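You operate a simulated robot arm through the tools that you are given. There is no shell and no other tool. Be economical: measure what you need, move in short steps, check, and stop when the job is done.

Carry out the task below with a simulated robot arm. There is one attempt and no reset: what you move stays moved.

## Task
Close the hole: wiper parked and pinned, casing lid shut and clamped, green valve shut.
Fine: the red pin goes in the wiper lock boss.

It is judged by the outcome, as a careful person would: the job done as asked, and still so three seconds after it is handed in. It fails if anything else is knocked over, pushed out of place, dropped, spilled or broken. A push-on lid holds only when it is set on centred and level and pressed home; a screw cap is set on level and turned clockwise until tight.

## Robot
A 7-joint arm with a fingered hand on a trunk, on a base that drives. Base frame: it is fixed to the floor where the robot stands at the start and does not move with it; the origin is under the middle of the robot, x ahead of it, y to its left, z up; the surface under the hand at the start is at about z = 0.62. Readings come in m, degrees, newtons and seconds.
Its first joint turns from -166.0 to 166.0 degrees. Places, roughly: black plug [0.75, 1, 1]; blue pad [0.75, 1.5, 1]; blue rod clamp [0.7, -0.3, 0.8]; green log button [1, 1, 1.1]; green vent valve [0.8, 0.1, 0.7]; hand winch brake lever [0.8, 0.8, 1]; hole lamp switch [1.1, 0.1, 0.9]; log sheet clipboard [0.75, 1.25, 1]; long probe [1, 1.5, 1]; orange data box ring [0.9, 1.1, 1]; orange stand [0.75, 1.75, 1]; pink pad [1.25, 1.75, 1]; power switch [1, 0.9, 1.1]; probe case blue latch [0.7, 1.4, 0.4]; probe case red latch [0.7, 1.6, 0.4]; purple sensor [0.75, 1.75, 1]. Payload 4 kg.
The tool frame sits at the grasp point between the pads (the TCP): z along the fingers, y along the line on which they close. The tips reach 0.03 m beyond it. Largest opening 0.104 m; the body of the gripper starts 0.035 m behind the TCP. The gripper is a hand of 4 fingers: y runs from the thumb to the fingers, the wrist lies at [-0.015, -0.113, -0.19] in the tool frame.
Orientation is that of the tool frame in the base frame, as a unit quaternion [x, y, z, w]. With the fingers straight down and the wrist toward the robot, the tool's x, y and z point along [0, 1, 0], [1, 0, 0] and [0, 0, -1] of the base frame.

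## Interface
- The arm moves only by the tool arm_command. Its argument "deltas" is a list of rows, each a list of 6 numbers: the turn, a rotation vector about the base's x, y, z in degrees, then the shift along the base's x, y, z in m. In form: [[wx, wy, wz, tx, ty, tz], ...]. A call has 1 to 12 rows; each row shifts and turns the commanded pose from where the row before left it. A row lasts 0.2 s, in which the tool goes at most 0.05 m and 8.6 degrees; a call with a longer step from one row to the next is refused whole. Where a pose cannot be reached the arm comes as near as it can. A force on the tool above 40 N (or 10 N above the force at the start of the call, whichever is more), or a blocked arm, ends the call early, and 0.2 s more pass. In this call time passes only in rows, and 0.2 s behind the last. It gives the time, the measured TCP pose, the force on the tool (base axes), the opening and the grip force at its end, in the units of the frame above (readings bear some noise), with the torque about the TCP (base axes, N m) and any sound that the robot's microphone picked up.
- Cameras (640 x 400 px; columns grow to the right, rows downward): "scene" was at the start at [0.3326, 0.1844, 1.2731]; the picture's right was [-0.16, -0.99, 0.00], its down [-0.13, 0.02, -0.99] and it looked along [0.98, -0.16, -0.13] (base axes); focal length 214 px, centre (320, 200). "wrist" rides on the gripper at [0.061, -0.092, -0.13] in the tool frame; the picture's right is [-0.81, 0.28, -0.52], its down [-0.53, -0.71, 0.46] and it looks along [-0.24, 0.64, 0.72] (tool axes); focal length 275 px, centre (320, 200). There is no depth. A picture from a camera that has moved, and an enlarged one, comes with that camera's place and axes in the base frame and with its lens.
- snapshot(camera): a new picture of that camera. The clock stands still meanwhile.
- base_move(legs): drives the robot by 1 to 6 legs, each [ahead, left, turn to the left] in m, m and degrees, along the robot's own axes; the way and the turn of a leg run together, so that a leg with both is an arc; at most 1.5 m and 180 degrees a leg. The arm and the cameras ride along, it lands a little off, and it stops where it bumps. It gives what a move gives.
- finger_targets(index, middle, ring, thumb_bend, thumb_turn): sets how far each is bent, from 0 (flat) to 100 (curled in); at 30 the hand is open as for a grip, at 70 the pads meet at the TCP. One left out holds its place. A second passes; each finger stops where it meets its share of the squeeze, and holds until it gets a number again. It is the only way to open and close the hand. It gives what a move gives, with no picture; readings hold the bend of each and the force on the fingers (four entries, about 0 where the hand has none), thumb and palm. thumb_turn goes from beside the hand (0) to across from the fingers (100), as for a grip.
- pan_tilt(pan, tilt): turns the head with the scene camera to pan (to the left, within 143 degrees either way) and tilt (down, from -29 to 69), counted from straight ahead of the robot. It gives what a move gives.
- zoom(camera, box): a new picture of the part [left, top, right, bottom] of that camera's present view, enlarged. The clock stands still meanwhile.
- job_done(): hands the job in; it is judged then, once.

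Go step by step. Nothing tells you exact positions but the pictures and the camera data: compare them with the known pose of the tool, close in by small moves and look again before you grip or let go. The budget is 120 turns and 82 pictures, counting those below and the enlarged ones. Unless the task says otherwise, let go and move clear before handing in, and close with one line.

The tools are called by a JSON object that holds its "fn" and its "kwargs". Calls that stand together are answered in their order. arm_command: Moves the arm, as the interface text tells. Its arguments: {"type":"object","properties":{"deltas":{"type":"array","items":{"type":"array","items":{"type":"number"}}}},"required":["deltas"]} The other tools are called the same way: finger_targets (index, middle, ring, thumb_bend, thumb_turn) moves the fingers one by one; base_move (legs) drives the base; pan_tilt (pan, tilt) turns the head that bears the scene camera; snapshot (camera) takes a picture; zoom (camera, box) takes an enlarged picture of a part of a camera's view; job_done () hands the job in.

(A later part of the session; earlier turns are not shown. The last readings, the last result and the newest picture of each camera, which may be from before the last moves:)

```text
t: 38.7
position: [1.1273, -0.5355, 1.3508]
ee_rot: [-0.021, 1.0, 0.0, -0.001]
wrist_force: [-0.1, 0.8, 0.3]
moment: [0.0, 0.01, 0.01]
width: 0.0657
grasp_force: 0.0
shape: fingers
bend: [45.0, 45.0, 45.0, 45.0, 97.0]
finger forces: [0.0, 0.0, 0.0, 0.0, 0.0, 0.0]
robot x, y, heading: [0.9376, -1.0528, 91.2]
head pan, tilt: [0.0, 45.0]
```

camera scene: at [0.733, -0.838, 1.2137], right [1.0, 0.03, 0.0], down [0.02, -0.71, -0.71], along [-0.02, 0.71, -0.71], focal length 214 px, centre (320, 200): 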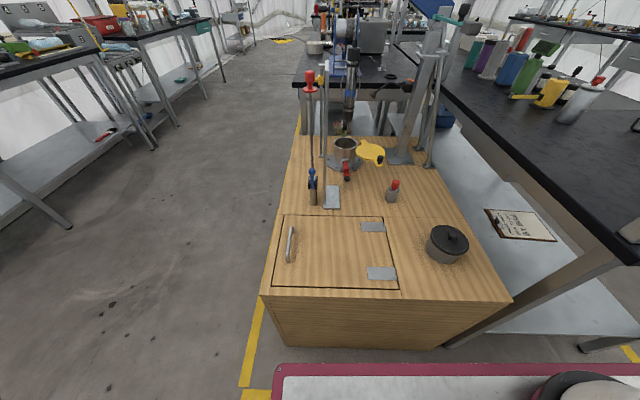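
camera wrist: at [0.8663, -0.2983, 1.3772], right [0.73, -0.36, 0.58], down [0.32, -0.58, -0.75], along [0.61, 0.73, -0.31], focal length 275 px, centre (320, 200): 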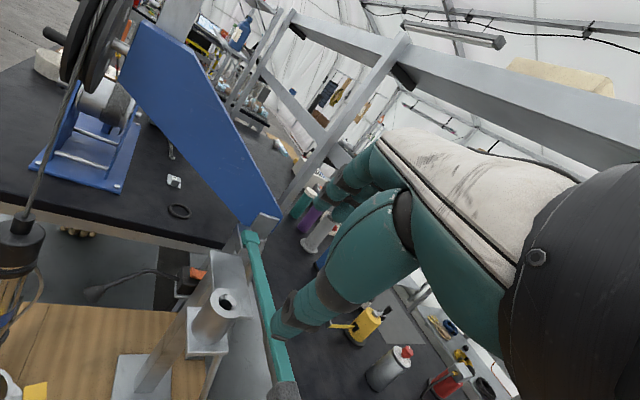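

I'll descend on the near side, away from the parked wiper, and go in under it at low height.

{"fn": "arm_command", "kwargs": {"deltas": [[0, 0, 0, -0.02, 0.005, -0.04], [0, 0, 0, -0.02, 0.005, -0.04], [0, 0, 0, -0.02, 0.005, -0.04], [0, 0, 0, -0.02, 0.005, -0.04], [0, 0, 0, -0.02, 0.005, -0.04], [0, 0, 0, -0.02, 0.01, -0.04], [0, 0, 0, -0.017, 0.01, -0.04], [0, 0, 0, 0, 0.02, -0.04], [0, 0, 0, 0, 0.02, -0.04], [0, 0, 0, 0, 0.02, -0.04], [0, 0, 0, 0, 0.02, -0.04], [0, 0, 0, 0, 0.02, -0.04]]}}

{"fn": "arm_command", "kwargs": {"deltas": [[0, 0, 0, 0, 0.03, -0.03], [0, 0, 0, 0, 0.03, -0.03], [0, 0, 0, 0, 0.03, 0], [0, 0, 0, 0, 0.03, 0]]}}

{"fn": "snapshot", "kwargs": {"camera": "wrist"}}

{"fn": "zoom", "kwargs": {"camera": "scene", "box": [300, 60, 500, 240]}}

```text
t: 41.3
position: [0.9906, -0.3542, 0.9069]
ee_rot: [-0.022, 1.0, -0.001, 0.0]
wrist_force: [0.0, 0.1, 0.7]
moment: [-0.01, 0.01, -0.03]
width: 0.0655
grasp_force: 0.0
shape: fingers
bend: [45.0, 45.0, 45.0, 45.0, 97.0]
finger forces: [0.0, 0.0, 0.0, 0.0, 0.0, 0.0]
out of reach, approached as far as the arm can: row 7, 8, 9
robot x, y, heading: [0.9357, -1.0539, 91.2]
head pan, tilt: [0.0, 45.0]
```

```text
t: 42.3
position: [0.9885, -0.2341, 0.8456]
ee_rot: [-0.022, 1.0, 0.0, 0.0]
wrist_force: [0.1, -0.7, -0.1]
moment: [0.01, 0.03, -0.01]
width: 0.0655
grasp_force: 0.1
shape: fingers
bend: [45.0, 45.0, 45.0, 45.0, 97.0]
finger forces: [0.0, 0.1, 0.1, 0.0, 0.0, 0.0]
robot x, y, heading: [0.9392, -1.0504, 91.6]
head pan, tilt: [0.0, 45.0]
```

```text
44 pictures are left
camera wrist: at [0.9301, -0.3276, 0.9763], right [0.8, 0.31, 0.52], down [0.56, -0.69, -0.46], along [0.22, 0.66, -0.72], focal length 275 px, centre (320, 200)
```

wrist: 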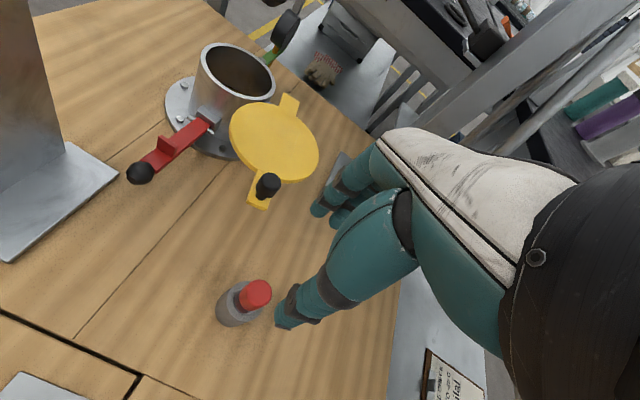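

```text
2.22 times, centred on (400, 150) of scene
camera zoom: at [0.7311, -0.7369, 1.2137], right [1.0, 0.02, 0.0], down [0.02, -0.71, -0.71], along [-0.02, 0.71, -0.71], focal length 477 px, centre (142, 311)
```

zoom: 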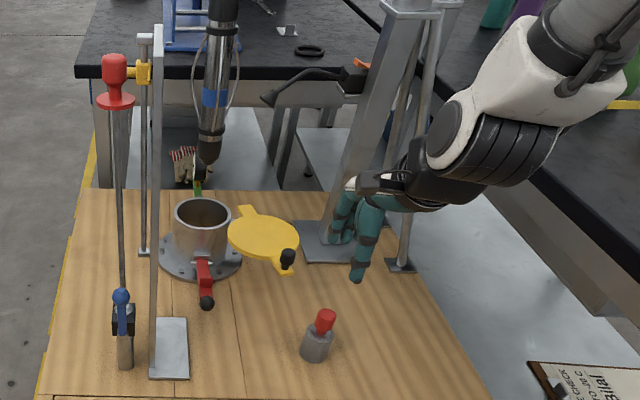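

The hand is centred above the pin. I'll lower so the fingertips straddle the red knob and close gently.

{"fn": "arm_command", "kwargs": {"deltas": [[0, 0, 0, 0, 0, -0.035], [0, 0, 0, 0, 0, -0.035], [0, 0, 0, 0.001, 0, -0.03], [0, 0, 0, 0, 0, -0.03]]}}

{"fn": "snapshot", "kwargs": {"camera": "wrist"}}

{"fn": "zoom", "kwargs": {"camera": "scene", "box": [380, 130, 480, 220]}}

```text
t: 43.3
position: [0.9901, -0.2362, 0.716]
ee_rot: [-0.022, 1.0, 0.0, 0.001]
wrist_force: [1.2, 0.8, -0.4]
moment: [-0.01, 0.02, -0.01]
width: 0.0652
grasp_force: 0.0
shape: fingers
bend: [45.0, 45.0, 45.0, 45.0, 97.0]
finger forces: [0.1, 0.0, 0.0, 0.0, 0.0, 0.0]
robot x, y, heading: [0.9394, -1.0499, 91.2]
head pan, tilt: [0.0, 45.0]
```

```text
42 pictures are left
camera wrist: at [0.9316, -0.3286, 0.8458], right [0.8, 0.31, 0.52], down [0.56, -0.69, -0.46], along [0.21, 0.66, -0.72], focal length 275 px, centre (320, 200)
```

wrist: 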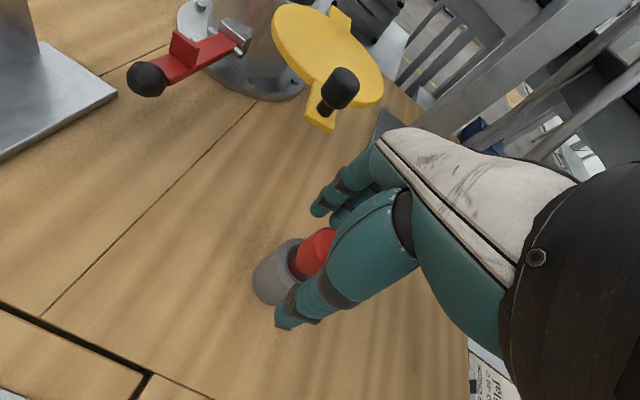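

```text
4.44 times, centred on (430, 175) of scene
camera zoom: at [0.7311, -0.737, 1.2138], right [1.0, 0.02, 0.0], down [0.02, -0.71, -0.71], along [-0.02, 0.71, -0.71], focal length 953 px, centre (-169, 311)
```

zoom: 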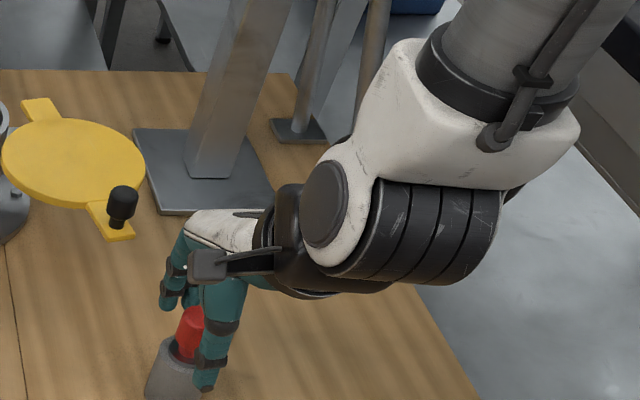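

The knob is about 5 mm toward -x of the pads' centre. I'll shift and close.

{"fn": "arm_command", "kwargs": {"deltas": [[0, 0, 0, -0.005, 0, -0.002]]}}

{"fn": "finger_targets", "kwargs": {"index": 70, "middle": 70, "ring": 70, "thumb_bend": 70}}

{"fn": "arm_command", "kwargs": {"deltas": [[0, 0, 0, 0, 0, 0.02], [0, 0, 0, 0, 0, 0.03], [0, 0, 0, 0, 0, 0.03]]}}

{"fn": "snapshot", "kwargs": {"camera": "wrist"}}

{"fn": "zoom", "kwargs": {"camera": "scene", "box": [380, 130, 480, 220]}}

```text
t: 43.7
position: [0.9838, -0.2333, 0.7127]
ee_rot: [-0.022, 1.0, -0.001, 0.0]
wrist_force: [-0.2, -0.4, 0.2]
moment: [0.01, -0.01, -0.02]
width: 0.0656
grasp_force: 0.1
shape: fingers
bend: [45.0, 45.0, 45.0, 45.0, 97.0]
finger forces: [0.0, 0.0, 0.0, 0.0, 0.0, 0.0]
robot x, y, heading: [0.9359, -1.0547, 91.6]
head pan, tilt: [0.0, 45.0]
```

```text
t: 44.7
position: [0.983, -0.2358, 0.7139]
ee_rot: [-0.021, 1.0, 0.0, 0.0]
wrist_force: [-1.2, 2.7, 1.3]
moment: [0.05, 0.0, 0.01]
width: 0.0113
grasp_force: 4.8
shape: fingers
bend: [67.0, 64.0, 70.0, 65.0, 100.0]
finger forces: [1.7, 5.1, 0.0, 0.0, 3.8, 0.1]
robot x, y, heading: [0.9363, -1.0541, 91.6]
head pan, tilt: [0.0, 45.0]
```

```text
t: 45.5
position: [0.9839, -0.2354, 0.7928]
ee_rot: [-0.022, 1.0, 0.001, 0.0]
wrist_force: [-0.2, 0.7, -1.1]
moment: [0.0, 0.03, 0.02]
width: 0.0107
grasp_force: 5.7
shape: fingers
bend: [68.0, 65.0, 70.0, 65.0, 99.0]
finger forces: [1.1, 4.4, 0.1, 0.1, 5.4, 0.0]
robot x, y, heading: [0.9347, -1.0557, 91.3]
head pan, tilt: [0.0, 45.0]
```

```text
40 pictures are left
camera wrist: at [0.9263, -0.3285, 0.9227], right [0.8, 0.31, 0.52], down [0.56, -0.69, -0.45], along [0.21, 0.65, -0.73], focal length 275 px, centre (320, 200)
```

wrist: 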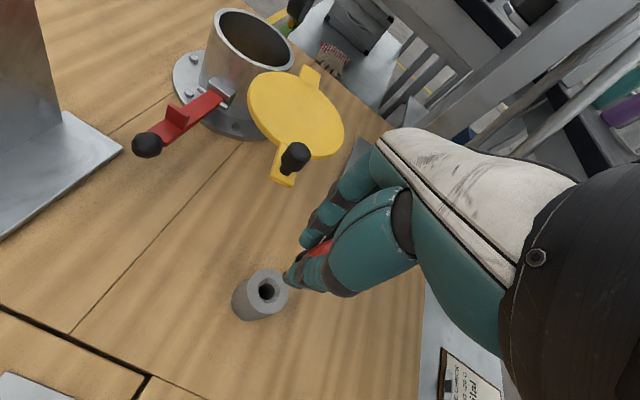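

```text
4.44 times, centred on (430, 175) of scene
camera zoom: at [0.7311, -0.7366, 1.2137], right [1.0, 0.02, 0.0], down [0.02, -0.71, -0.71], along [-0.02, 0.71, -0.71], focal length 953 px, centre (-169, 311)
```

zoom: 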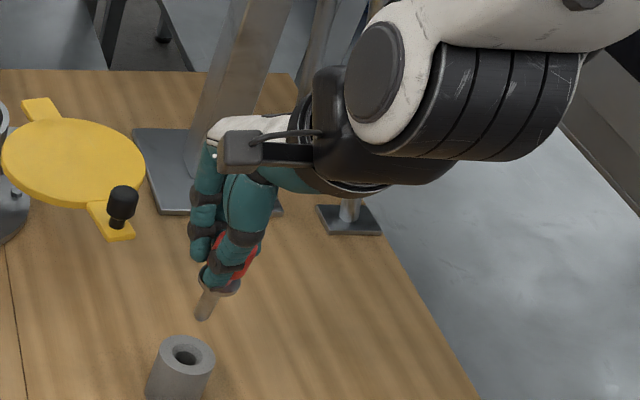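

The pin is out but sits tilted in the grip, with its tip toward -x by about 26 degrees. I'll bring it back out from under the wiper, raise it and tilt the hand to make the pin vertical.

{"fn": "arm_command", "kwargs": {"deltas": [[0, 0, 0, 0, -0.04, 0.01], [0, 0, 0, 0, -0.04, 0.01], [0, 0, 0, 0, -0.04, 0.01], [0, 0, 0, 0, -0.04, 0.02], [0, 0, 0, 0, -0.02, 0.04], [0, 0, 0, 0, 0, 0.045], [0, 0, 0, 0, 0, 0.045], [0, 0, 0, 0, 0, 0.045], [0, 0, 0, 0, 0, 0.045], [0, 0, 0, 0, 0, 0.045], [0, 0, 0, 0, 0, 0.045], [0, 0, 0, 0, 0, 0.045]]}}

{"fn": "arm_command", "kwargs": {"deltas": [[0, -8, 0, 0, 0, 0.04], [0, -8, 0, 0, 0, 0.04], [0, -8, 0, 0, 0, 0.02]]}}

{"fn": "pan_tilt", "kwargs": {"pan": -35, "tilt": 0}}

{"fn": "snapshot", "kwargs": {"camera": "scene"}}

```text
t: 48.1
position: [0.9771, -0.3637, 1.2021]
ee_rot: [-0.022, 1.0, 0.0, -0.001]
wrist_force: [-0.1, 0.8, -0.8]
moment: [-0.03, 0.0, -0.01]
width: 0.0087
grasp_force: 4.5
shape: fingers
bend: [69.0, 66.0, 70.0, 65.0, 99.0]
finger forces: [0.7, 4.2, 0.1, 0.0, 4.2, 0.1]
out of reach, approached as far as the arm can: row 4, 5, 8
robot x, y, heading: [0.9362, -1.052, 91.3]
head pan, tilt: [0.0, 45.0]
```

```text
t: 48.9
position: [0.9801, -0.3638, 1.3032]
ee_rot: [-0.022, 0.978, -0.004, 0.208]
wrist_force: [0.0, 0.0, -0.5]
moment: [0.01, 0.0, -0.04]
width: 0.0089
grasp_force: 4.5
shape: fingers
bend: [69.0, 66.0, 70.0, 66.0, 99.0]
finger forces: [0.6, 4.1, 0.1, 0.1, 4.3, 0.0]
robot x, y, heading: [0.9363, -1.0508, 91.3]
head pan, tilt: [0.0, 45.0]
```

```text
t: 50.0
position: [0.9796, -0.3653, 1.3021]
ee_rot: [-0.021, 0.978, -0.004, 0.207]
wrist_force: [-1.0, 0.6, -0.6]
moment: [0.0, 0.03, 0.03]
width: 0.0084
grasp_force: 4.8
shape: fingers
bend: [69.0, 66.0, 70.0, 66.0, 99.0]
finger forces: [0.7, 4.0, 0.0, 0.0, 4.3, 0.1]
robot x, y, heading: [0.9383, -1.052, 91.4]
head pan, tilt: [-35.0, 0.0]
```

```text
38 pictures are left
camera scene: at [0.7828, -0.7431, 1.2846], right [0.83, -0.55, 0.0], down [0.0, 0.0, -1.0], along [0.55, 0.83, 0.0], focal length 214 px, centre (320, 200)
```

scene: 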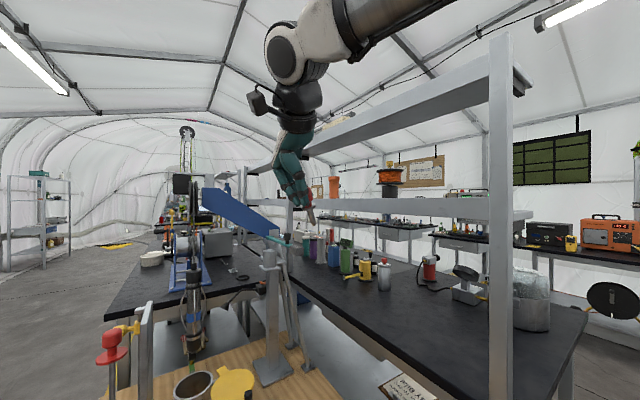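

{"fn": "zoom", "kwargs": {"camera": "scene", "box": [260, 150, 350, 230]}}

{"fn": "zoom", "kwargs": {"camera": "wrist", "box": [200, 180, 400, 340]}}

```text
5.00 times, centred on (305, 190) of scene
camera zoom: at [0.7828, -0.7431, 1.2846], right [0.83, -0.55, 0.0], down [0.0, 0.0, -1.0], along [0.55, 0.83, 0.0], focal length 1072 px, centre (395, 250)
```

zoom: 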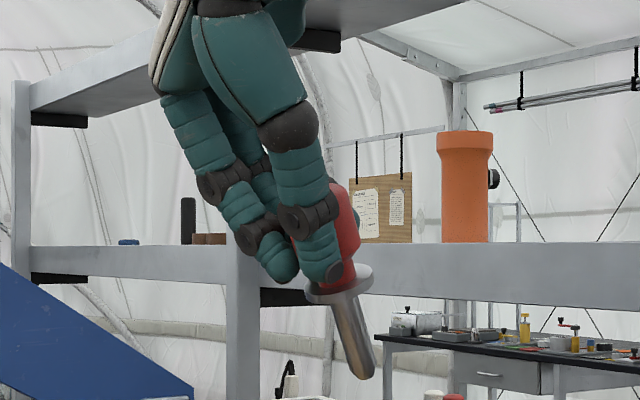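

```text
2.50 times, centred on (300, 260) of wrist
camera zoom: at [0.8735, -0.4591, 1.3989], right [0.52, 0.31, 0.8], down [0.7, -0.69, -0.19], along [0.49, 0.65, -0.58], focal length 688 px, centre (370, 50)
```

zoom: 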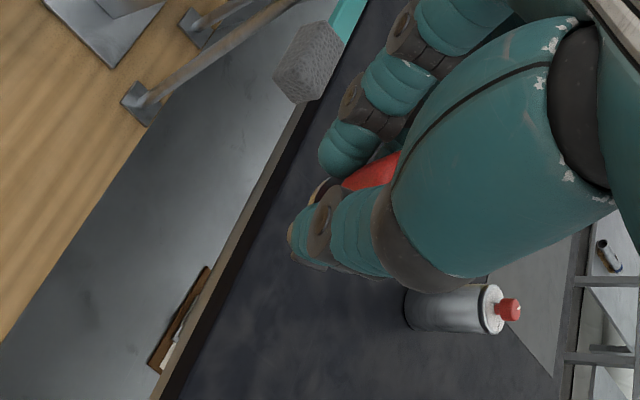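

The pin's lean is ambiguous from this one bearing. I'll move the hand sideways to see it from a second bearing.

{"fn": "arm_command", "kwargs": {"deltas": [[0, 0, 0, 0.04, -0.02, 0], [0, 0, 0, 0.04, -0.03, 0], [0, 0, 0, 0.04, -0.03, 0], [0, 0, 0, 0.04, -0.03, 0], [0, 0, 0, 0.03, -0.025, 0]]}}

{"fn": "zoom", "kwargs": {"camera": "scene", "box": [320, 110, 520, 260]}}

```text
t: 51.2
position: [1.1704, -0.5004, 1.3023]
ee_rot: [-0.021, 0.978, -0.005, 0.207]
wrist_force: [-0.4, -0.1, -0.7]
moment: [-0.02, 0.03, 0.0]
width: 0.0085
grasp_force: 4.4
shape: fingers
bend: [69.0, 66.0, 70.0, 66.0, 99.0]
finger forces: [0.8, 4.0, 0.0, 0.0, 4.2, 0.0]
robot x, y, heading: [0.941, -1.0505, 91.2]
head pan, tilt: [-35.0, 0.0]
```

```text
2.67 times, centred on (420, 185) of scene
camera zoom: at [0.7827, -0.743, 1.2846], right [0.83, -0.55, 0.0], down [0.0, 0.0, -1.0], along [0.55, 0.83, 0.0], focal length 572 px, centre (53, 240)
```

zoom: 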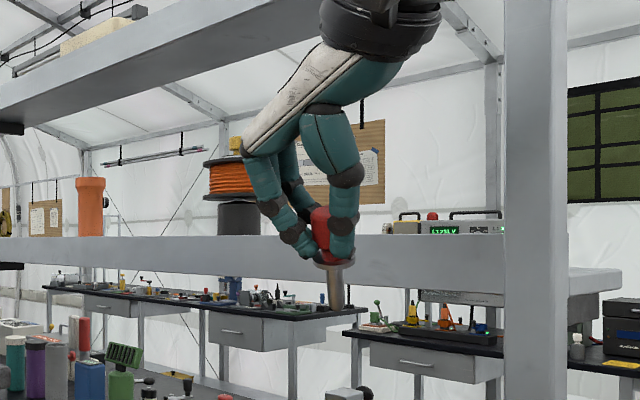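

Combining both bearings, the pin leans about +22° in x and +8° in y, so the earlier tilt was mostly unneeded. I'll tilt back and lift the ring finger, which isn't carrying the pin, to clear the wiper arm.

{"fn": "arm_command", "kwargs": {"deltas": [[-4, 7, 0, -0.02, 0.03, 0], [-4, 7, 0, -0.03, 0.03, 0], [0, 7, 0, -0.03, 0.03, 0], [0, 0, 0, -0.03, 0.03, 0]]}}

{"fn": "finger_targets", "kwargs": {"ring": 15}}

{"fn": "zoom", "kwargs": {"camera": "scene", "box": [270, 120, 420, 230]}}

```text
t: 52.2
position: [1.0605, -0.3813, 1.3009]
ee_rot: [-0.04, 0.997, -0.068, 0.023]
wrist_force: [0.3, -0.3, -0.5]
moment: [0.0, -0.03, -0.04]
width: 0.0087
grasp_force: 4.0
shape: fingers
bend: [69.0, 66.0, 70.0, 66.0, 99.0]
finger forces: [0.7, 4.1, 0.1, 0.1, 4.2, 0.0]
robot x, y, heading: [0.9367, -1.0549, 91.6]
head pan, tilt: [-35.0, 0.0]
```

```text
t: 53.2
position: [1.0595, -0.3799, 1.3015]
ee_rot: [-0.04, 0.997, -0.068, 0.024]
wrist_force: [-0.2, -0.4, -0.6]
moment: [-0.02, -0.01, -0.02]
width: 0.0087
grasp_force: 4.6
shape: fingers
bend: [69.0, 66.0, 15.0, 66.0, 99.0]
finger forces: [0.6, 4.1, 0.1, 0.1, 4.0, 0.0]
robot x, y, heading: [0.9366, -1.0517, 91.4]
head pan, tilt: [-35.0, 0.0]
```

```text
3.64 times, centred on (345, 175) of scene
camera zoom: at [0.7829, -0.7431, 1.2847], right [0.83, -0.55, 0.0], down [0.0, 0.0, -1.0], along [0.55, 0.83, 0.0], focal length 780 px, centre (229, 291)
```

zoom: 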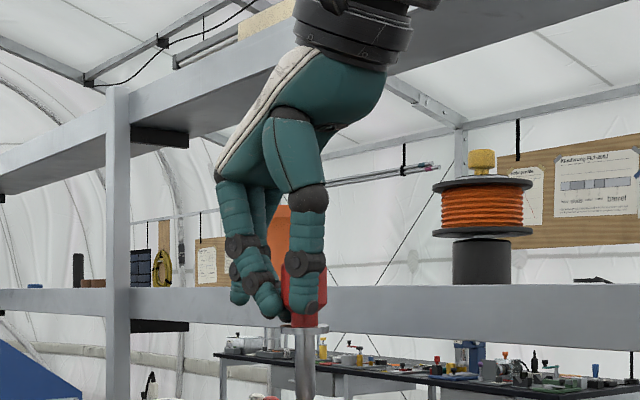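

The pin is now nearly vertical. Triangulating the views puts the pin axis about 16 mm toward +x of the TCP with its tip about 80 mm below, so I'll move over the boss, staying above the wiper knob.

{"fn": "arm_command", "kwargs": {"deltas": [[0, 0, 0, -0.04, 0, 0.01], [0, 0, 0, -0.0135, 0.03, 0], [0, 0, 0, 0, 0.045, 0], [0, 0, 0, 0, 0.045, 0], [0, 0, 0, 0, 0.045, 0], [0, 0, 0, 0, 0.045, 0], [0, 0, 0, 0, 0.045, 0], [0, 0, 0, 0, 0.04, 0]]}}

{"fn": "pan_tilt", "kwargs": {"pan": -20, "tilt": 8}}

{"fn": "zoom", "kwargs": {"camera": "scene", "box": [270, 120, 390, 220]}}

{"fn": "zoom", "kwargs": {"camera": "wrist", "box": [200, 200, 400, 380]}}

```text
t: 55.0
position: [1.0054, -0.0867, 1.3138]
ee_rot: [-0.041, 0.997, -0.067, 0.024]
wrist_force: [1.0, -1.1, -0.1]
moment: [0.03, -0.02, -0.02]
width: 0.0085
grasp_force: 4.4
shape: fingers
bend: [69.0, 66.0, 15.0, 66.0, 99.0]
finger forces: [0.6, 4.0, 0.0, 0.0, 4.0, 0.1]
robot x, y, heading: [0.9349, -1.0527, 91.4]
head pan, tilt: [-35.0, 0.0]
```

```text
t: 55.8
position: [1.0056, -0.0857, 1.3111]
ee_rot: [-0.04, 0.997, -0.068, 0.025]
wrist_force: [-0.6, 0.4, -0.1]
moment: [0.0, 0.04, -0.01]
width: 0.0082
grasp_force: 4.3
shape: fingers
bend: [69.0, 66.0, 15.0, 66.0, 99.0]
finger forces: [0.6, 4.1, 0.1, 0.1, 4.1, 0.0]
robot x, y, heading: [0.9381, -1.0498, 91.4]
head pan, tilt: [-20.0, 8.0]
```

```text
4.00 times, centred on (330, 170) of scene
camera zoom: at [0.7627, -0.7303, 1.2719], right [0.95, -0.32, 0.0], down [-0.04, -0.13, -0.99], along [0.32, 0.94, -0.14], focal length 858 px, centre (280, 320)
```

zoom: 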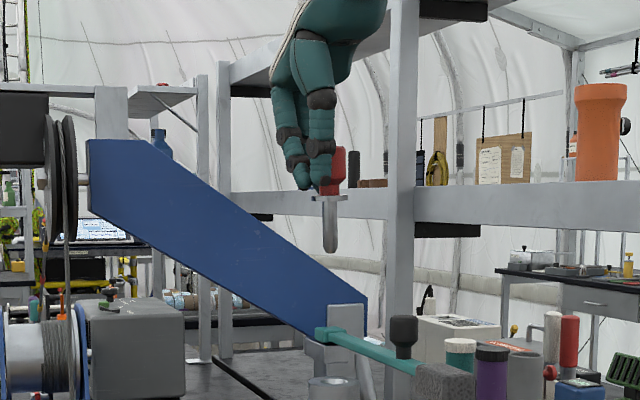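

```text
2.22 times, centred on (300, 290) of wrist
camera zoom: at [0.9442, -0.1645, 1.4511], right [0.76, 0.41, 0.51], down [0.61, -0.72, -0.33], along [0.23, 0.56, -0.79], focal length 612 px, centre (364, 0)
```

zoom: 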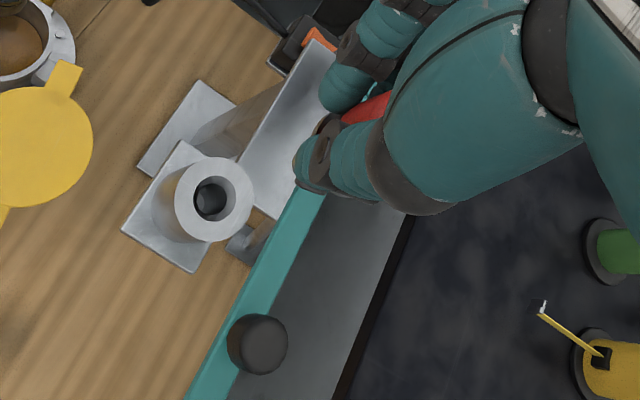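

The pin is laterally over the boss at about (1.0215, -0.0915). I'll zoom in to check the pin's tilt.

{"fn": "zoom", "kwargs": {"camera": "scene", "box": [310, 150, 350, 220]}}

```text
5.71 times, centred on (330, 185) of scene
camera zoom: at [0.7627, -0.7303, 1.2719], right [0.95, -0.32, 0.0], down [-0.04, -0.13, -0.99], along [0.32, 0.94, -0.14], focal length 1226 px, centre (263, 286)
```

zoom: 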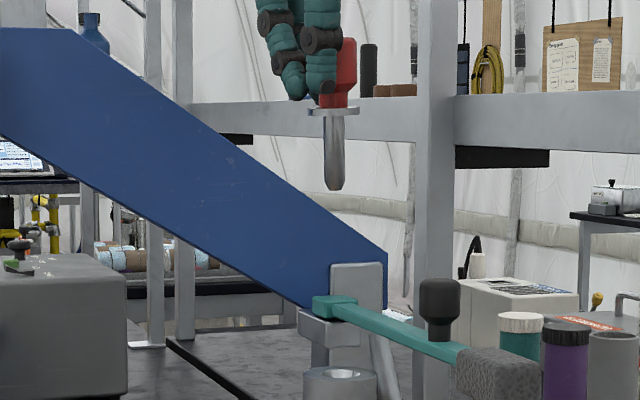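

The pin is vertical and needs about 4 mm more toward +x. I'll shift and lower until the tip is just above the boss.

{"fn": "arm_command", "kwargs": {"deltas": [[0, 0, 0, 0.004, 0, -0.03], [0, 0, 0, 0, 0, -0.03], [0, 0, 0, 0, 0, -0.026]]}}

{"fn": "zoom", "kwargs": {"camera": "scene", "box": [310, 170, 370, 230]}}

{"fn": "zoom", "kwargs": {"camera": "wrist", "box": [220, 200, 400, 340]}}

```text
t: 56.6
position: [1.0088, -0.0855, 1.2256]
ee_rot: [-0.042, 0.997, -0.067, 0.025]
wrist_force: [0.3, -0.8, -0.4]
moment: [-0.01, 0.01, -0.04]
width: 0.0081
grasp_force: 4.1
shape: fingers
bend: [69.0, 66.0, 15.0, 66.0, 99.0]
finger forces: [0.5, 4.0, 0.0, 0.0, 3.9, 0.0]
robot x, y, heading: [0.9368, -1.0498, 91.4]
head pan, tilt: [-20.0, 8.0]
```

```text
6.67 times, centred on (340, 200) of scene
camera zoom: at [0.7626, -0.7304, 1.2719], right [0.95, -0.32, 0.0], down [-0.04, -0.13, -0.99], along [0.32, 0.94, -0.14], focal length 1430 px, centre (187, 200)
```

zoom: 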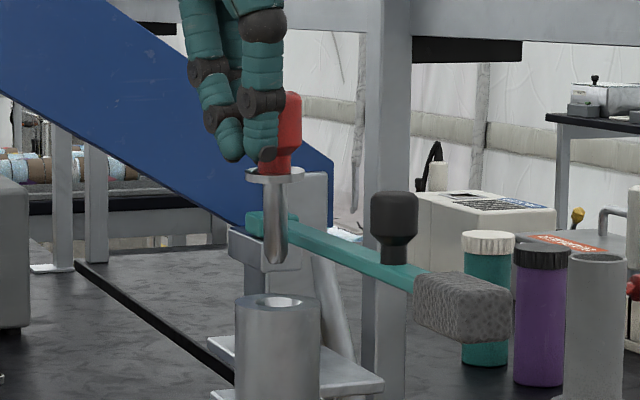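

```text
2.86 times, centred on (310, 270) of wrist
camera zoom: at [0.9478, -0.1633, 1.3649], right [0.76, 0.41, 0.51], down [0.61, -0.72, -0.33], along [0.23, 0.56, -0.79], focal length 786 px, centre (349, 0)
```

zoom: 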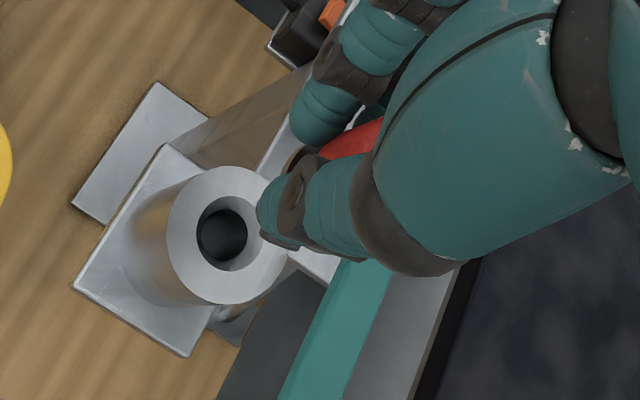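

Laterally aligned. I'll zoom further on the wrist view to judge the pin along the depth direction.

{"fn": "zoom", "kwargs": {"camera": "wrist", "box": [280, 225, 340, 275]}}

```text
8.00 times, centred on (310, 250) of wrist
camera zoom: at [0.9478, -0.1633, 1.3649], right [0.76, 0.41, 0.51], down [0.61, -0.72, -0.33], along [0.23, 0.56, -0.79], focal length 2202 px, centre (400, -200)
```

zoom: 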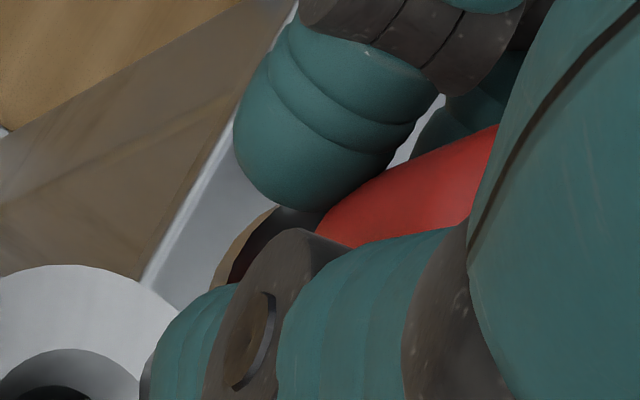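

The flange centre triangulates to about (1.021, -0.090), within 2–3 mm of the hole. I'll nudge and lower in small steps.

{"fn": "arm_command", "kwargs": {"deltas": [[0, 0, 0, 0, -0.002, -0.01], [0, 0, 0, 0, 0, -0.01], [0, 0, 0, 0, 0, -0.008], [0, 0, 0, 0, 0, -0.006]]}}

{"fn": "zoom", "kwargs": {"camera": "scene", "box": [310, 170, 370, 230]}}

```text
t: 57.6
position: [1.0084, -0.0882, 1.1908]
ee_rot: [-0.04, 0.997, -0.069, 0.024]
wrist_force: [0.6, -2.2, -1.2]
moment: [-0.03, 0.01, -0.03]
width: 0.0081
grasp_force: 4.3
shape: fingers
bend: [69.0, 66.0, 15.0, 66.0, 99.0]
finger forces: [0.5, 4.2, 0.0, 0.0, 4.1, 0.0]
robot x, y, heading: [0.9377, -1.0498, 91.6]
head pan, tilt: [-20.0, 8.0]
```

```text
6.67 times, centred on (340, 200) of scene
camera zoom: at [0.7626, -0.7304, 1.2719], right [0.95, -0.32, 0.0], down [-0.04, -0.13, -0.99], along [0.32, 0.94, -0.14], focal length 1430 px, centre (187, 200)
```

zoom: 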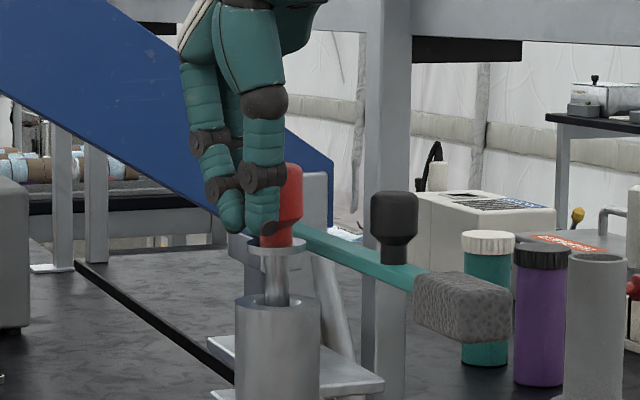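

The pin is entering the hole. I'll lower the remaining distance until the flange seats.

{"fn": "arm_command", "kwargs": {"deltas": [[0, 0, 0, 0, 0, -0.008], [0, 0, 0, 0, 0, -0.008], [0, 0, 0, 0, 0, -0.006], [0, 0, 0, 0, 0, -0.005]]}}

{"fn": "zoom", "kwargs": {"camera": "scene", "box": [310, 170, 370, 230]}}

```text
t: 58.6
position: [1.0096, -0.0871, 1.1655]
ee_rot: [-0.041, 0.997, -0.068, 0.024]
wrist_force: [-0.2, -0.6, 1.8]
moment: [-0.03, 0.03, 0.0]
width: 0.008
grasp_force: 4.4
shape: fingers
bend: [70.0, 66.0, 15.0, 66.0, 99.0]
finger forces: [0.4, 3.5, 0.0, 0.0, 4.6, 0.0]
robot x, y, heading: [0.938, -1.0509, 91.4]
head pan, tilt: [-20.0, 8.0]
```

```text
6.67 times, centred on (340, 200) of scene
camera zoom: at [0.7626, -0.7304, 1.2719], right [0.95, -0.32, 0.0], down [-0.04, -0.13, -0.99], along [0.32, 0.94, -0.14], focal length 1430 px, centre (187, 200)
```

zoom: 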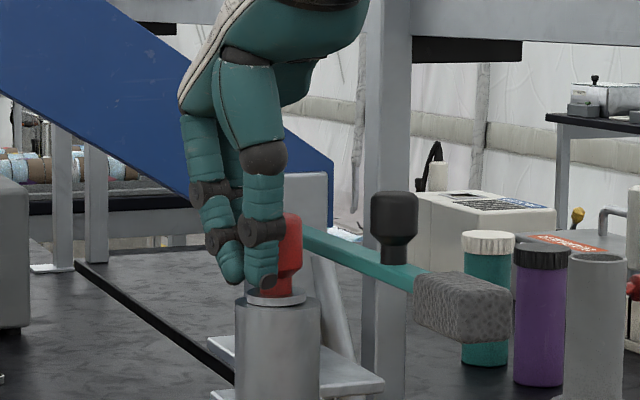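

The flange is on the boss. One small press, then open and rise straight up.

{"fn": "arm_command", "kwargs": {"deltas": [[0, 0, 0, 0, 0, -0.003]]}}

{"fn": "finger_targets", "kwargs": {"index": 48, "middle": 48, "thumb_bend": 45}}

{"fn": "arm_command", "kwargs": {"deltas": [[0, 0, 0, -0.003, 0, 0.02], [0, 0, 0, 0, 0, 0.03], [0, 0, 0, 0, 0, 0.04], [0, 0, 0, 0, 0, 0.04], [0, 0, 0, 0, -0.03, 0.03], [0, 0, 0, 0, -0.04, 0], [0, 0, 0, 0, -0.04, 0]]}}

{"fn": "zoom", "kwargs": {"camera": "scene", "box": [310, 170, 370, 230]}}

```text
t: 59.0
position: [1.0103, -0.0869, 1.1615]
ee_rot: [-0.041, 0.997, -0.067, 0.024]
wrist_force: [-2.2, 3.1, 6.6]
moment: [0.1, 0.0, 0.02]
width: 0.0066
grasp_force: 7.1
shape: fingers
bend: [70.0, 66.0, 15.0, 66.0, 99.0]
finger forces: [0.0, 10.2, 0.0, 0.0, 3.9, 0.0]
robot x, y, heading: [0.9385, -1.0536, 91.4]
head pan, tilt: [-20.0, 8.0]
```

```text
t: 60.0
position: [1.0102, -0.0876, 1.1614]
ee_rot: [-0.04, 0.997, -0.068, 0.024]
wrist_force: [0.5, 0.3, -0.6]
moment: [-0.01, 0.04, -0.04]
width: 0.0606
grasp_force: 0.0
shape: fingers
bend: [48.0, 48.0, 15.0, 45.0, 97.0]
finger forces: [0.1, 0.0, 0.0, 0.0, 0.0, 0.0]
robot x, y, heading: [0.9418, -1.0539, 91.6]
head pan, tilt: [-20.0, 8.0]
```

```text
t: 61.6
position: [1.0054, -0.1979, 1.3199]
ee_rot: [-0.04, 0.997, -0.068, 0.024]
wrist_force: [-0.5, 0.2, -0.4]
moment: [-0.06, 0.0, 0.0]
width: 0.0606
grasp_force: 0.1
shape: fingers
bend: [48.0, 48.0, 15.0, 45.0, 97.0]
finger forces: [0.0, 0.1, 0.1, 0.0, 0.0, 0.0]
robot x, y, heading: [0.9362, -1.0511, 91.3]
head pan, tilt: [-20.0, 8.0]
```

```text
6.67 times, centred on (340, 200) of scene
camera zoom: at [0.7626, -0.7298, 1.2718], right [0.95, -0.32, 0.0], down [-0.04, -0.13, -0.99], along [0.32, 0.94, -0.14], focal length 1430 px, centre (187, 200)
```

zoom: 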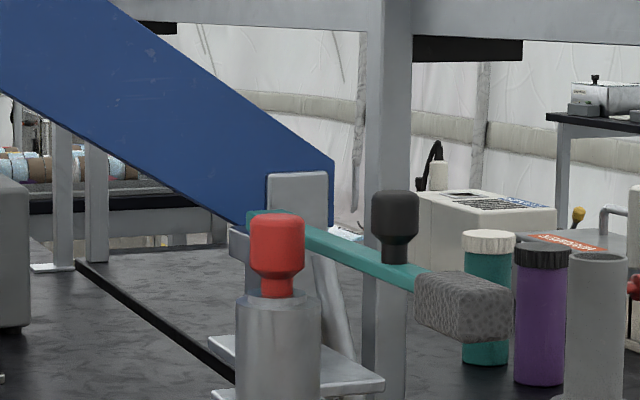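

The pin is seated and the wiper is locked. Next is the lid: its pivot is at about (0.905, 0.015), its knob at about (0.943, -0.141, 0.75), and it swings flat at about z = 0.73 with the rim at about 0.712. I'll bring the hand round and down to the knob.

{"fn": "arm_command", "kwargs": {"deltas": [[4, 1.5, 0, 0, -0.045, 0], [4, 1.5, 0, 0, -0.045, 0], [0, 0, 0, -0.01, -0.045, 0], [0, 0, 0, -0.01, -0.04, -0.02], [0, 0, 0, 0, 0, -0.045], [0, 0, 0, 0, 0, -0.045], [0, 0, 0, 0, 0, -0.045], [0, 0, 0, 0, 0, -0.045], [0, 0, 0, 0, 0, -0.045], [0, 0, 0, 0, 0, -0.045], [0, 0, 0, 0, 0.01, -0.045], [0, 0, 0, 0, 0.01, -0.045]]}}

{"fn": "finger_targets", "kwargs": {"index": 45, "middle": 45, "ring": 45, "thumb_bend": 45}}

{"fn": "pan_tilt", "kwargs": {"pan": 0, "tilt": 35}}

```text
t: 64.2
position: [0.9871, -0.3529, 0.9411]
ee_rot: [-0.041, 0.999, 0.003, 0.001]
wrist_force: [-0.8, -1.7, -0.6]
moment: [0.0, -0.02, -0.02]
width: 0.061
grasp_force: 0.0
shape: fingers
bend: [48.0, 48.0, 15.0, 45.0, 97.0]
finger forces: [0.0, 0.1, 0.1, 0.1, 0.0, 0.1]
robot x, y, heading: [0.9376, -1.0535, 91.3]
head pan, tilt: [-20.0, 8.0]
```

```text
t: 65.2
position: [0.9881, -0.353, 0.9408]
ee_rot: [-0.041, 0.999, 0.004, 0.0]
wrist_force: [-0.2, -0.6, -0.2]
moment: [0.03, -0.01, 0.01]
width: 0.0648
grasp_force: 0.1
shape: fingers
bend: [45.0, 45.0, 45.0, 45.0, 97.0]
finger forces: [0.0, 0.0, 0.0, 0.0, 0.1, 0.0]
robot x, y, heading: [0.9382, -1.0493, 91.3]
head pan, tilt: [-20.0, 8.0]
```

```text
t: 66.1
position: [0.9876, -0.3527, 0.9407]
ee_rot: [-0.04, 0.999, 0.003, 0.0]
wrist_force: [0.7, 0.4, 1.1]
moment: [-0.01, 0.01, 0.0]
width: 0.0644
grasp_force: 0.1
shape: fingers
bend: [45.0, 45.0, 45.0, 45.0, 97.0]
finger forces: [0.0, 0.0, 0.1, 0.1, 0.0, 0.0]
robot x, y, heading: [0.939, -1.0511, 91.2]
head pan, tilt: [0.0, 35.0]
```

{"fn": "arm_command", "kwargs": {"deltas": [[0, 0, 0, -0.01, 0.04, -0.02], [0, 0, 0, -0.01, 0.04, -0.02], [0, 0, 0, -0.01, 0.045, -0.02], [0, 0, 0, -0.01, 0.045, -0.015], [0, 0, 0, -0.005, 0.042, -0.015]]}}

{"fn": "snapshot", "kwargs": {"camera": "wrist"}}

{"fn": "zoom", "kwargs": {"camera": "scene", "box": [290, 60, 450, 190]}}

```text
refused: row 3 steps farther than a row can; nothing moved
```

```text
24 pictures are left
camera wrist: at [0.9331, -0.4492, 1.0708], right [0.78, 0.34, 0.52], down [0.59, -0.67, -0.46], along [0.19, 0.67, -0.72], focal length 275 px, centre (320, 200)
```

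wrist: 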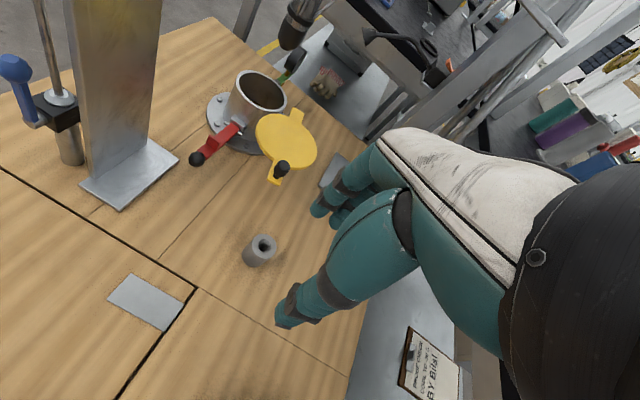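

```text
3.08 times, centred on (370, 125) of scene
camera zoom: at [0.731, -0.7301, 1.2286], right [1.0, 0.02, 0.0], down [0.01, -0.57, -0.82], along [-0.02, 0.82, -0.57], focal length 660 px, centre (166, 431)
```

zoom: 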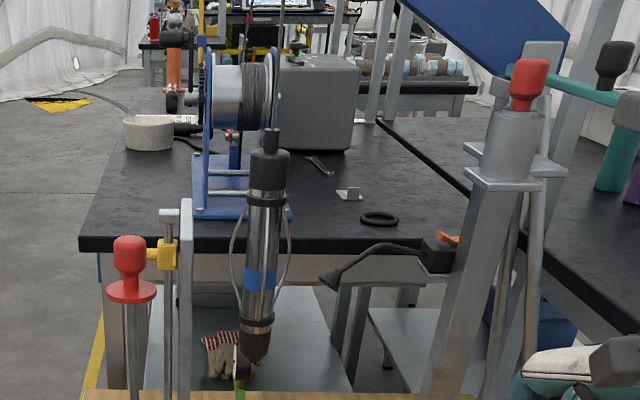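

The lid knob checks at about (0.941, -0.136). I'll resend the move with shorter rows.

{"fn": "arm_command", "kwargs": {"deltas": [[0, 0, 0, -0.009, 0.036, -0.016], [0, 0, 0, -0.009, 0.036, -0.016], [0, 0, 0, -0.009, 0.036, -0.016], [0, 0, 0, -0.009, 0.036, -0.016], [0, 0, 0, -0.009, 0.036, -0.016], [0, 0, 0, -0.001, 0.036, -0.016]]}}

{"fn": "snapshot", "kwargs": {"camera": "wrist"}}

```text
t: 67.5
position: [0.9413, -0.1349, 0.8447]
ee_rot: [-0.041, 0.999, 0.003, 0.0]
wrist_force: [-0.3, 0.4, 0.0]
moment: [0.01, -0.01, 0.01]
width: 0.0649
grasp_force: 0.1
shape: fingers
bend: [45.0, 45.0, 45.0, 45.0, 97.0]
finger forces: [0.0, 0.0, 0.1, 0.0, 0.0, 0.1]
robot x, y, heading: [0.9371, -1.0514, 91.3]
head pan, tilt: [0.0, 35.0]
```

```text
22 pictures are left
camera wrist: at [0.887, -0.2311, 0.9746], right [0.78, 0.34, 0.52], down [0.59, -0.66, -0.46], along [0.19, 0.67, -0.72], focal length 275 px, centre (320, 200)
```

wrist: 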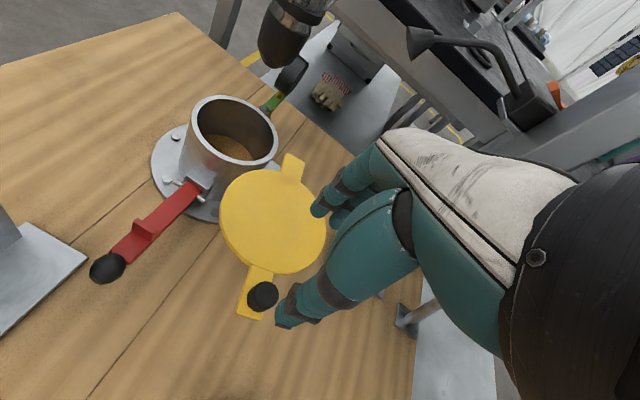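

Knob at (0.939, -0.146), pivot at about (0.900, 0.015), casing centre at about (0.819, 0.020). I'll lower and grip the knob.

{"fn": "arm_command", "kwargs": {"deltas": [[0, 0, 0, -0.002, -0.011, -0.025], [0, 0, 0, 0, 0, -0.025], [0, 0, 0, 0, 0, -0.022]]}}

{"fn": "finger_targets", "kwargs": {"index": 70, "middle": 70, "ring": 70, "thumb_bend": 70}}

{"fn": "snapshot", "kwargs": {"camera": "wrist"}}

```text
t: 68.3
position: [0.9373, -0.1478, 0.7737]
ee_rot: [-0.04, 0.999, 0.003, 0.0]
wrist_force: [0.7, -0.6, 0.6]
moment: [0.0, 0.0, -0.02]
width: 0.0645
grasp_force: 0.0
shape: fingers
bend: [45.0, 45.0, 45.0, 45.0, 97.0]
finger forces: [0.0, 0.0, 0.0, 0.0, 0.0, 0.0]
robot x, y, heading: [0.9369, -1.051, 91.6]
head pan, tilt: [0.0, 35.0]
```

```text
t: 69.3
position: [0.9383, -0.1465, 0.7729]
ee_rot: [-0.04, 0.999, 0.003, 0.001]
wrist_force: [0.7, -1.7, -1.8]
moment: [-0.02, 0.02, 0.04]
width: 0.0139
grasp_force: 4.6
shape: fingers
bend: [67.0, 67.0, 70.0, 64.0, 100.0]
finger forces: [1.5, 2.5, 0.1, 0.0, 5.6, 0.0]
robot x, y, heading: [0.9381, -1.049, 91.5]
head pan, tilt: [0.0, 35.0]
```

```text
21 pictures are left
camera wrist: at [0.8833, -0.2435, 0.9032], right [0.78, 0.34, 0.52], down [0.59, -0.67, -0.46], along [0.19, 0.67, -0.72], focal length 275 px, centre (320, 200)
```

wrist: 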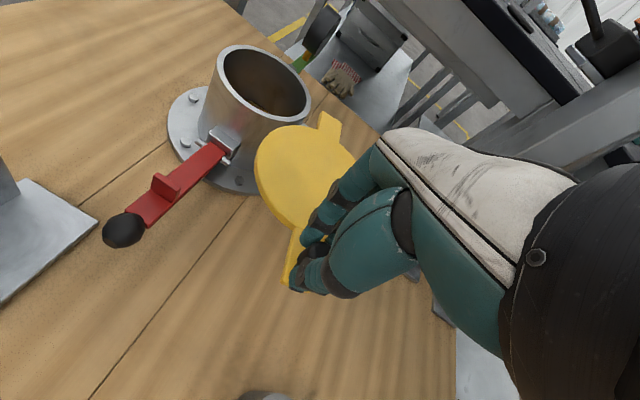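

The knob is gripped. I'll swing the lid about 45 degrees around its pivot from this side.

{"fn": "arm_command", "kwargs": {"deltas": [[0, 0, 0, -0.013, -0.003, 0], [0, 0, 0, -0.013, -0.0015, 0], [0, 0, 0, -0.013, -0.0001, 0], [0, 0, 0, -0.0143, 0.0008, 0], [0, 0, 0, -0.0142, 0.0017, 0], [0, 0, 0, -0.0138, 0.003, 0], [0, 0, 0, -0.0137, 0.0045, 0], [0, 0, 0, -0.0133, 0.0055, 0], [0, 0, 0, -0.0127, 0.0065, 0]]}}

{"fn": "snapshot", "kwargs": {"camera": "wrist"}}

```text
t: 71.3
position: [0.8178, -0.1296, 0.7741]
ee_rot: [-0.04, 0.999, 0.002, 0.0]
wrist_force: [-0.2, -2.4, -2.2]
moment: [-0.03, 0.04, -0.06]
width: 0.0096
grasp_force: 5.2
shape: fingers
bend: [69.0, 68.0, 70.0, 65.0, 98.0]
finger forces: [0.5, 2.5, 0.0, 0.0, 6.2, 0.0]
robot x, y, heading: [0.9395, -1.0492, 91.3]
head pan, tilt: [0.0, 35.0]
```

```text
20 pictures are left
camera wrist: at [0.7624, -0.226, 0.9037], right [0.78, 0.34, 0.52], down [0.59, -0.67, -0.46], along [0.19, 0.67, -0.72], focal length 275 px, centre (320, 200)
```

wrist: 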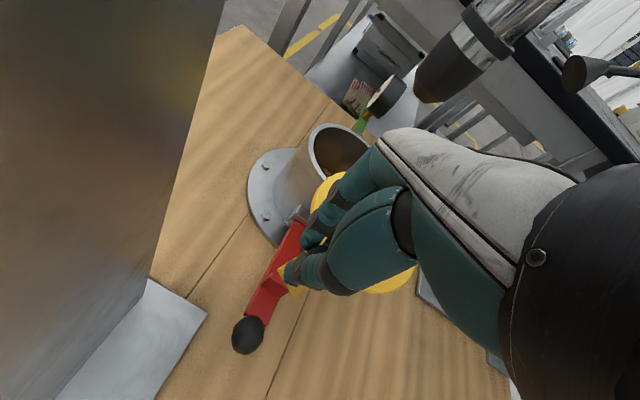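

The lid is turning with the hand, but the wrist is nearing the level post. I'll continue 20 degrees more while turning the wrist away from the post and tilting slightly for reach.

{"fn": "arm_command", "kwargs": {"deltas": [[0, 0, 8, 0, 0, 0], [0, 0, 8, -0.006, 0.0036, 0], [0, 0, 8, -0.0062, 0.004, 0], [5, 4, 6, -0.0056, 0.0042, 0], [5, 4, 6, -0.0056, 0.0046, 0], [0, 0, 0, -0.0053, 0.0048, 0], [0, 0, 0, -0.0053, 0.0048, 0], [0, 0, 0, -0.0048, 0.0053, 0], [0, 0, 0, -0.0048, 0.0053, 0]]}}

{"fn": "snapshot", "kwargs": {"camera": "wrist"}}

```text
refused: row 4 steps farther than a row can; nothing moved
```

```text
19 pictures are left
camera wrist: at [0.7624, -0.226, 0.9037], right [0.78, 0.34, 0.52], down [0.59, -0.67, -0.46], along [0.19, 0.67, -0.72], focal length 275 px, centre (320, 200)
```

wrist: 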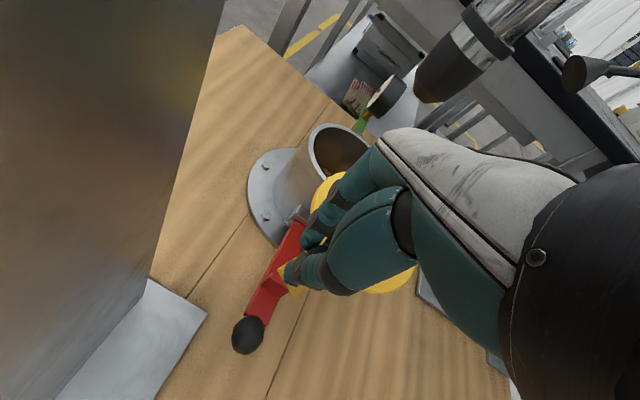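

I'll resend it with smaller turns per row.

{"fn": "arm_command", "kwargs": {"deltas": [[0, 0, 8, 0, 0, 0], [0, 0, 8, -0.006, 0.0036, 0], [0, 0, 8, -0.0062, 0.004, 0], [3.5, 3, 5, -0.0056, 0.0042, 0], [3.5, 3, 5, -0.0056, 0.0046, 0], [3.5, 3, 4, -0.0053, 0.0048, 0], [0, 0, 0, -0.0053, 0.0048, 0], [0, 0, 0, -0.0048, 0.0053, 0], [0, 0, 0, -0.0048, 0.0053, 0]]}}

```text
t: 73.3
position: [0.7734, -0.0935, 0.7718]
ee_rot: [-0.362, 0.924, 0.111, -0.054]
wrist_force: [-8.9, -9.2, -2.7]
moment: [-0.21, 0.24, -0.12]
width: 0.0051
grasp_force: 6.0
shape: fingers
bend: [70.0, 70.0, 70.0, 69.0, 94.0]
finger forces: [0.0, 0.1, 0.1, 0.0, 12.0, 0.0]
robot x, y, heading: [0.9378, -1.0493, 91.6]
head pan, tilt: [0.0, 35.0]
```

The position was reached, but the grip readings suggest the knob slipped and only the thumb is pressing. I'll look.

{"fn": "snapshot", "kwargs": {"camera": "wrist"}}

```text
18 pictures are left
camera wrist: at [0.8114, -0.2221, 0.8778], right [0.51, 0.66, 0.55], down [0.78, -0.07, -0.62], along [-0.37, 0.75, -0.55], focal length 275 px, centre (320, 200)
```

wrist: 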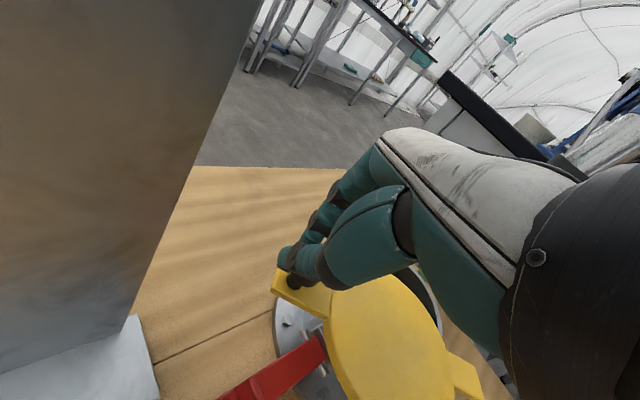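

The knob has slipped to the thumb's outer side, at about (0.783, -0.112). I'll open, re-centre on it and grip again.

{"fn": "finger_targets", "kwargs": {"index": 45, "middle": 45, "ring": 45, "thumb_bend": 40, "thumb_turn": 98}}

{"fn": "snapshot", "kwargs": {"camera": "wrist"}}

```text
t: 74.3
position: [0.7727, -0.0941, 0.7721]
ee_rot: [-0.362, 0.924, 0.111, -0.053]
wrist_force: [-6.1, -7.0, 4.4]
moment: [-0.31, 0.03, -0.33]
width: 0.0721
grasp_force: 4.1
shape: fingers
bend: [45.0, 45.0, 45.0, 40.0, 93.0]
finger forces: [0.0, 0.1, 0.1, 0.0, 8.2, 0.1]
robot x, y, heading: [0.9395, -1.0527, 91.3]
head pan, tilt: [0.0, 35.0]
```

```text
17 pictures are left
camera wrist: at [0.8119, -0.222, 0.8781], right [0.51, 0.66, 0.55], down [0.78, -0.07, -0.62], along [-0.37, 0.75, -0.55], focal length 275 px, centre (320, 200)
```

wrist: 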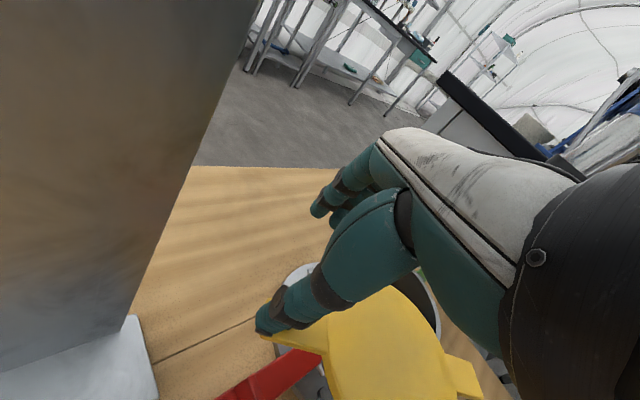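

The thumb is pressing on the outer end of the knob. I'll lift clear, make a fist and push the knob with the finger backs instead.

{"fn": "arm_command", "kwargs": {"deltas": [[0, 0, 0, 0, -0.003, 0.02], [0, 0, 0, 0, 0, 0.03], [0, 0, 0, 0.015, -0.02, 0.015], [0, 0, 0, 0.017, -0.022, 0]]}}

{"fn": "finger_targets", "kwargs": {"index": 70, "middle": 70, "ring": 70, "thumb_bend": 62}}

{"fn": "snapshot", "kwargs": {"camera": "wrist"}}

```text
t: 75.3
position: [0.805, -0.1379, 0.8393]
ee_rot: [-0.361, 0.924, 0.111, -0.052]
wrist_force: [-0.6, 0.2, -1.0]
moment: [0.0, -0.01, -0.02]
width: 0.0717
grasp_force: 0.1
shape: fingers
bend: [45.0, 45.0, 45.0, 40.0, 98.0]
finger forces: [0.0, 0.0, 0.0, 0.1, 0.1, 0.0]
robot x, y, heading: [0.9369, -1.0504, 91.6]
head pan, tilt: [0.0, 35.0]
```

```text
t: 76.3
position: [0.8062, -0.1387, 0.8375]
ee_rot: [-0.361, 0.924, 0.112, -0.052]
wrist_force: [-0.4, 0.4, 0.1]
moment: [0.01, 0.02, -0.03]
width: 0.0113
grasp_force: 0.1
shape: fingers
bend: [70.0, 70.0, 70.0, 62.0, 98.0]
finger forces: [0.0, 0.1, 0.1, 0.0, 0.0, 0.0]
robot x, y, heading: [0.9401, -1.0542, 91.5]
head pan, tilt: [0.0, 35.0]
```

```text
16 pictures are left
camera wrist: at [0.8435, -0.2657, 0.9433], right [0.51, 0.66, 0.55], down [0.78, -0.07, -0.62], along [-0.37, 0.75, -0.55], focal length 275 px, centre (320, 200)
```

wrist: 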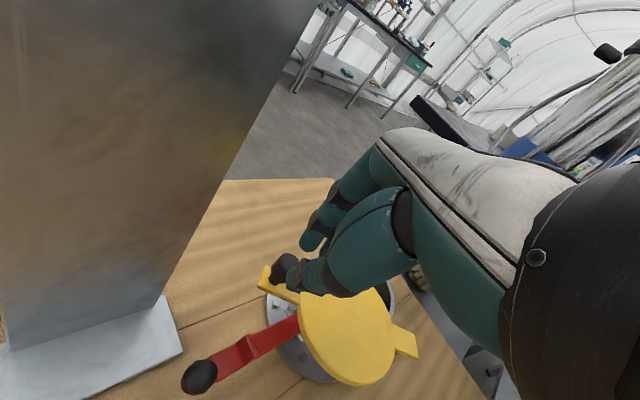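

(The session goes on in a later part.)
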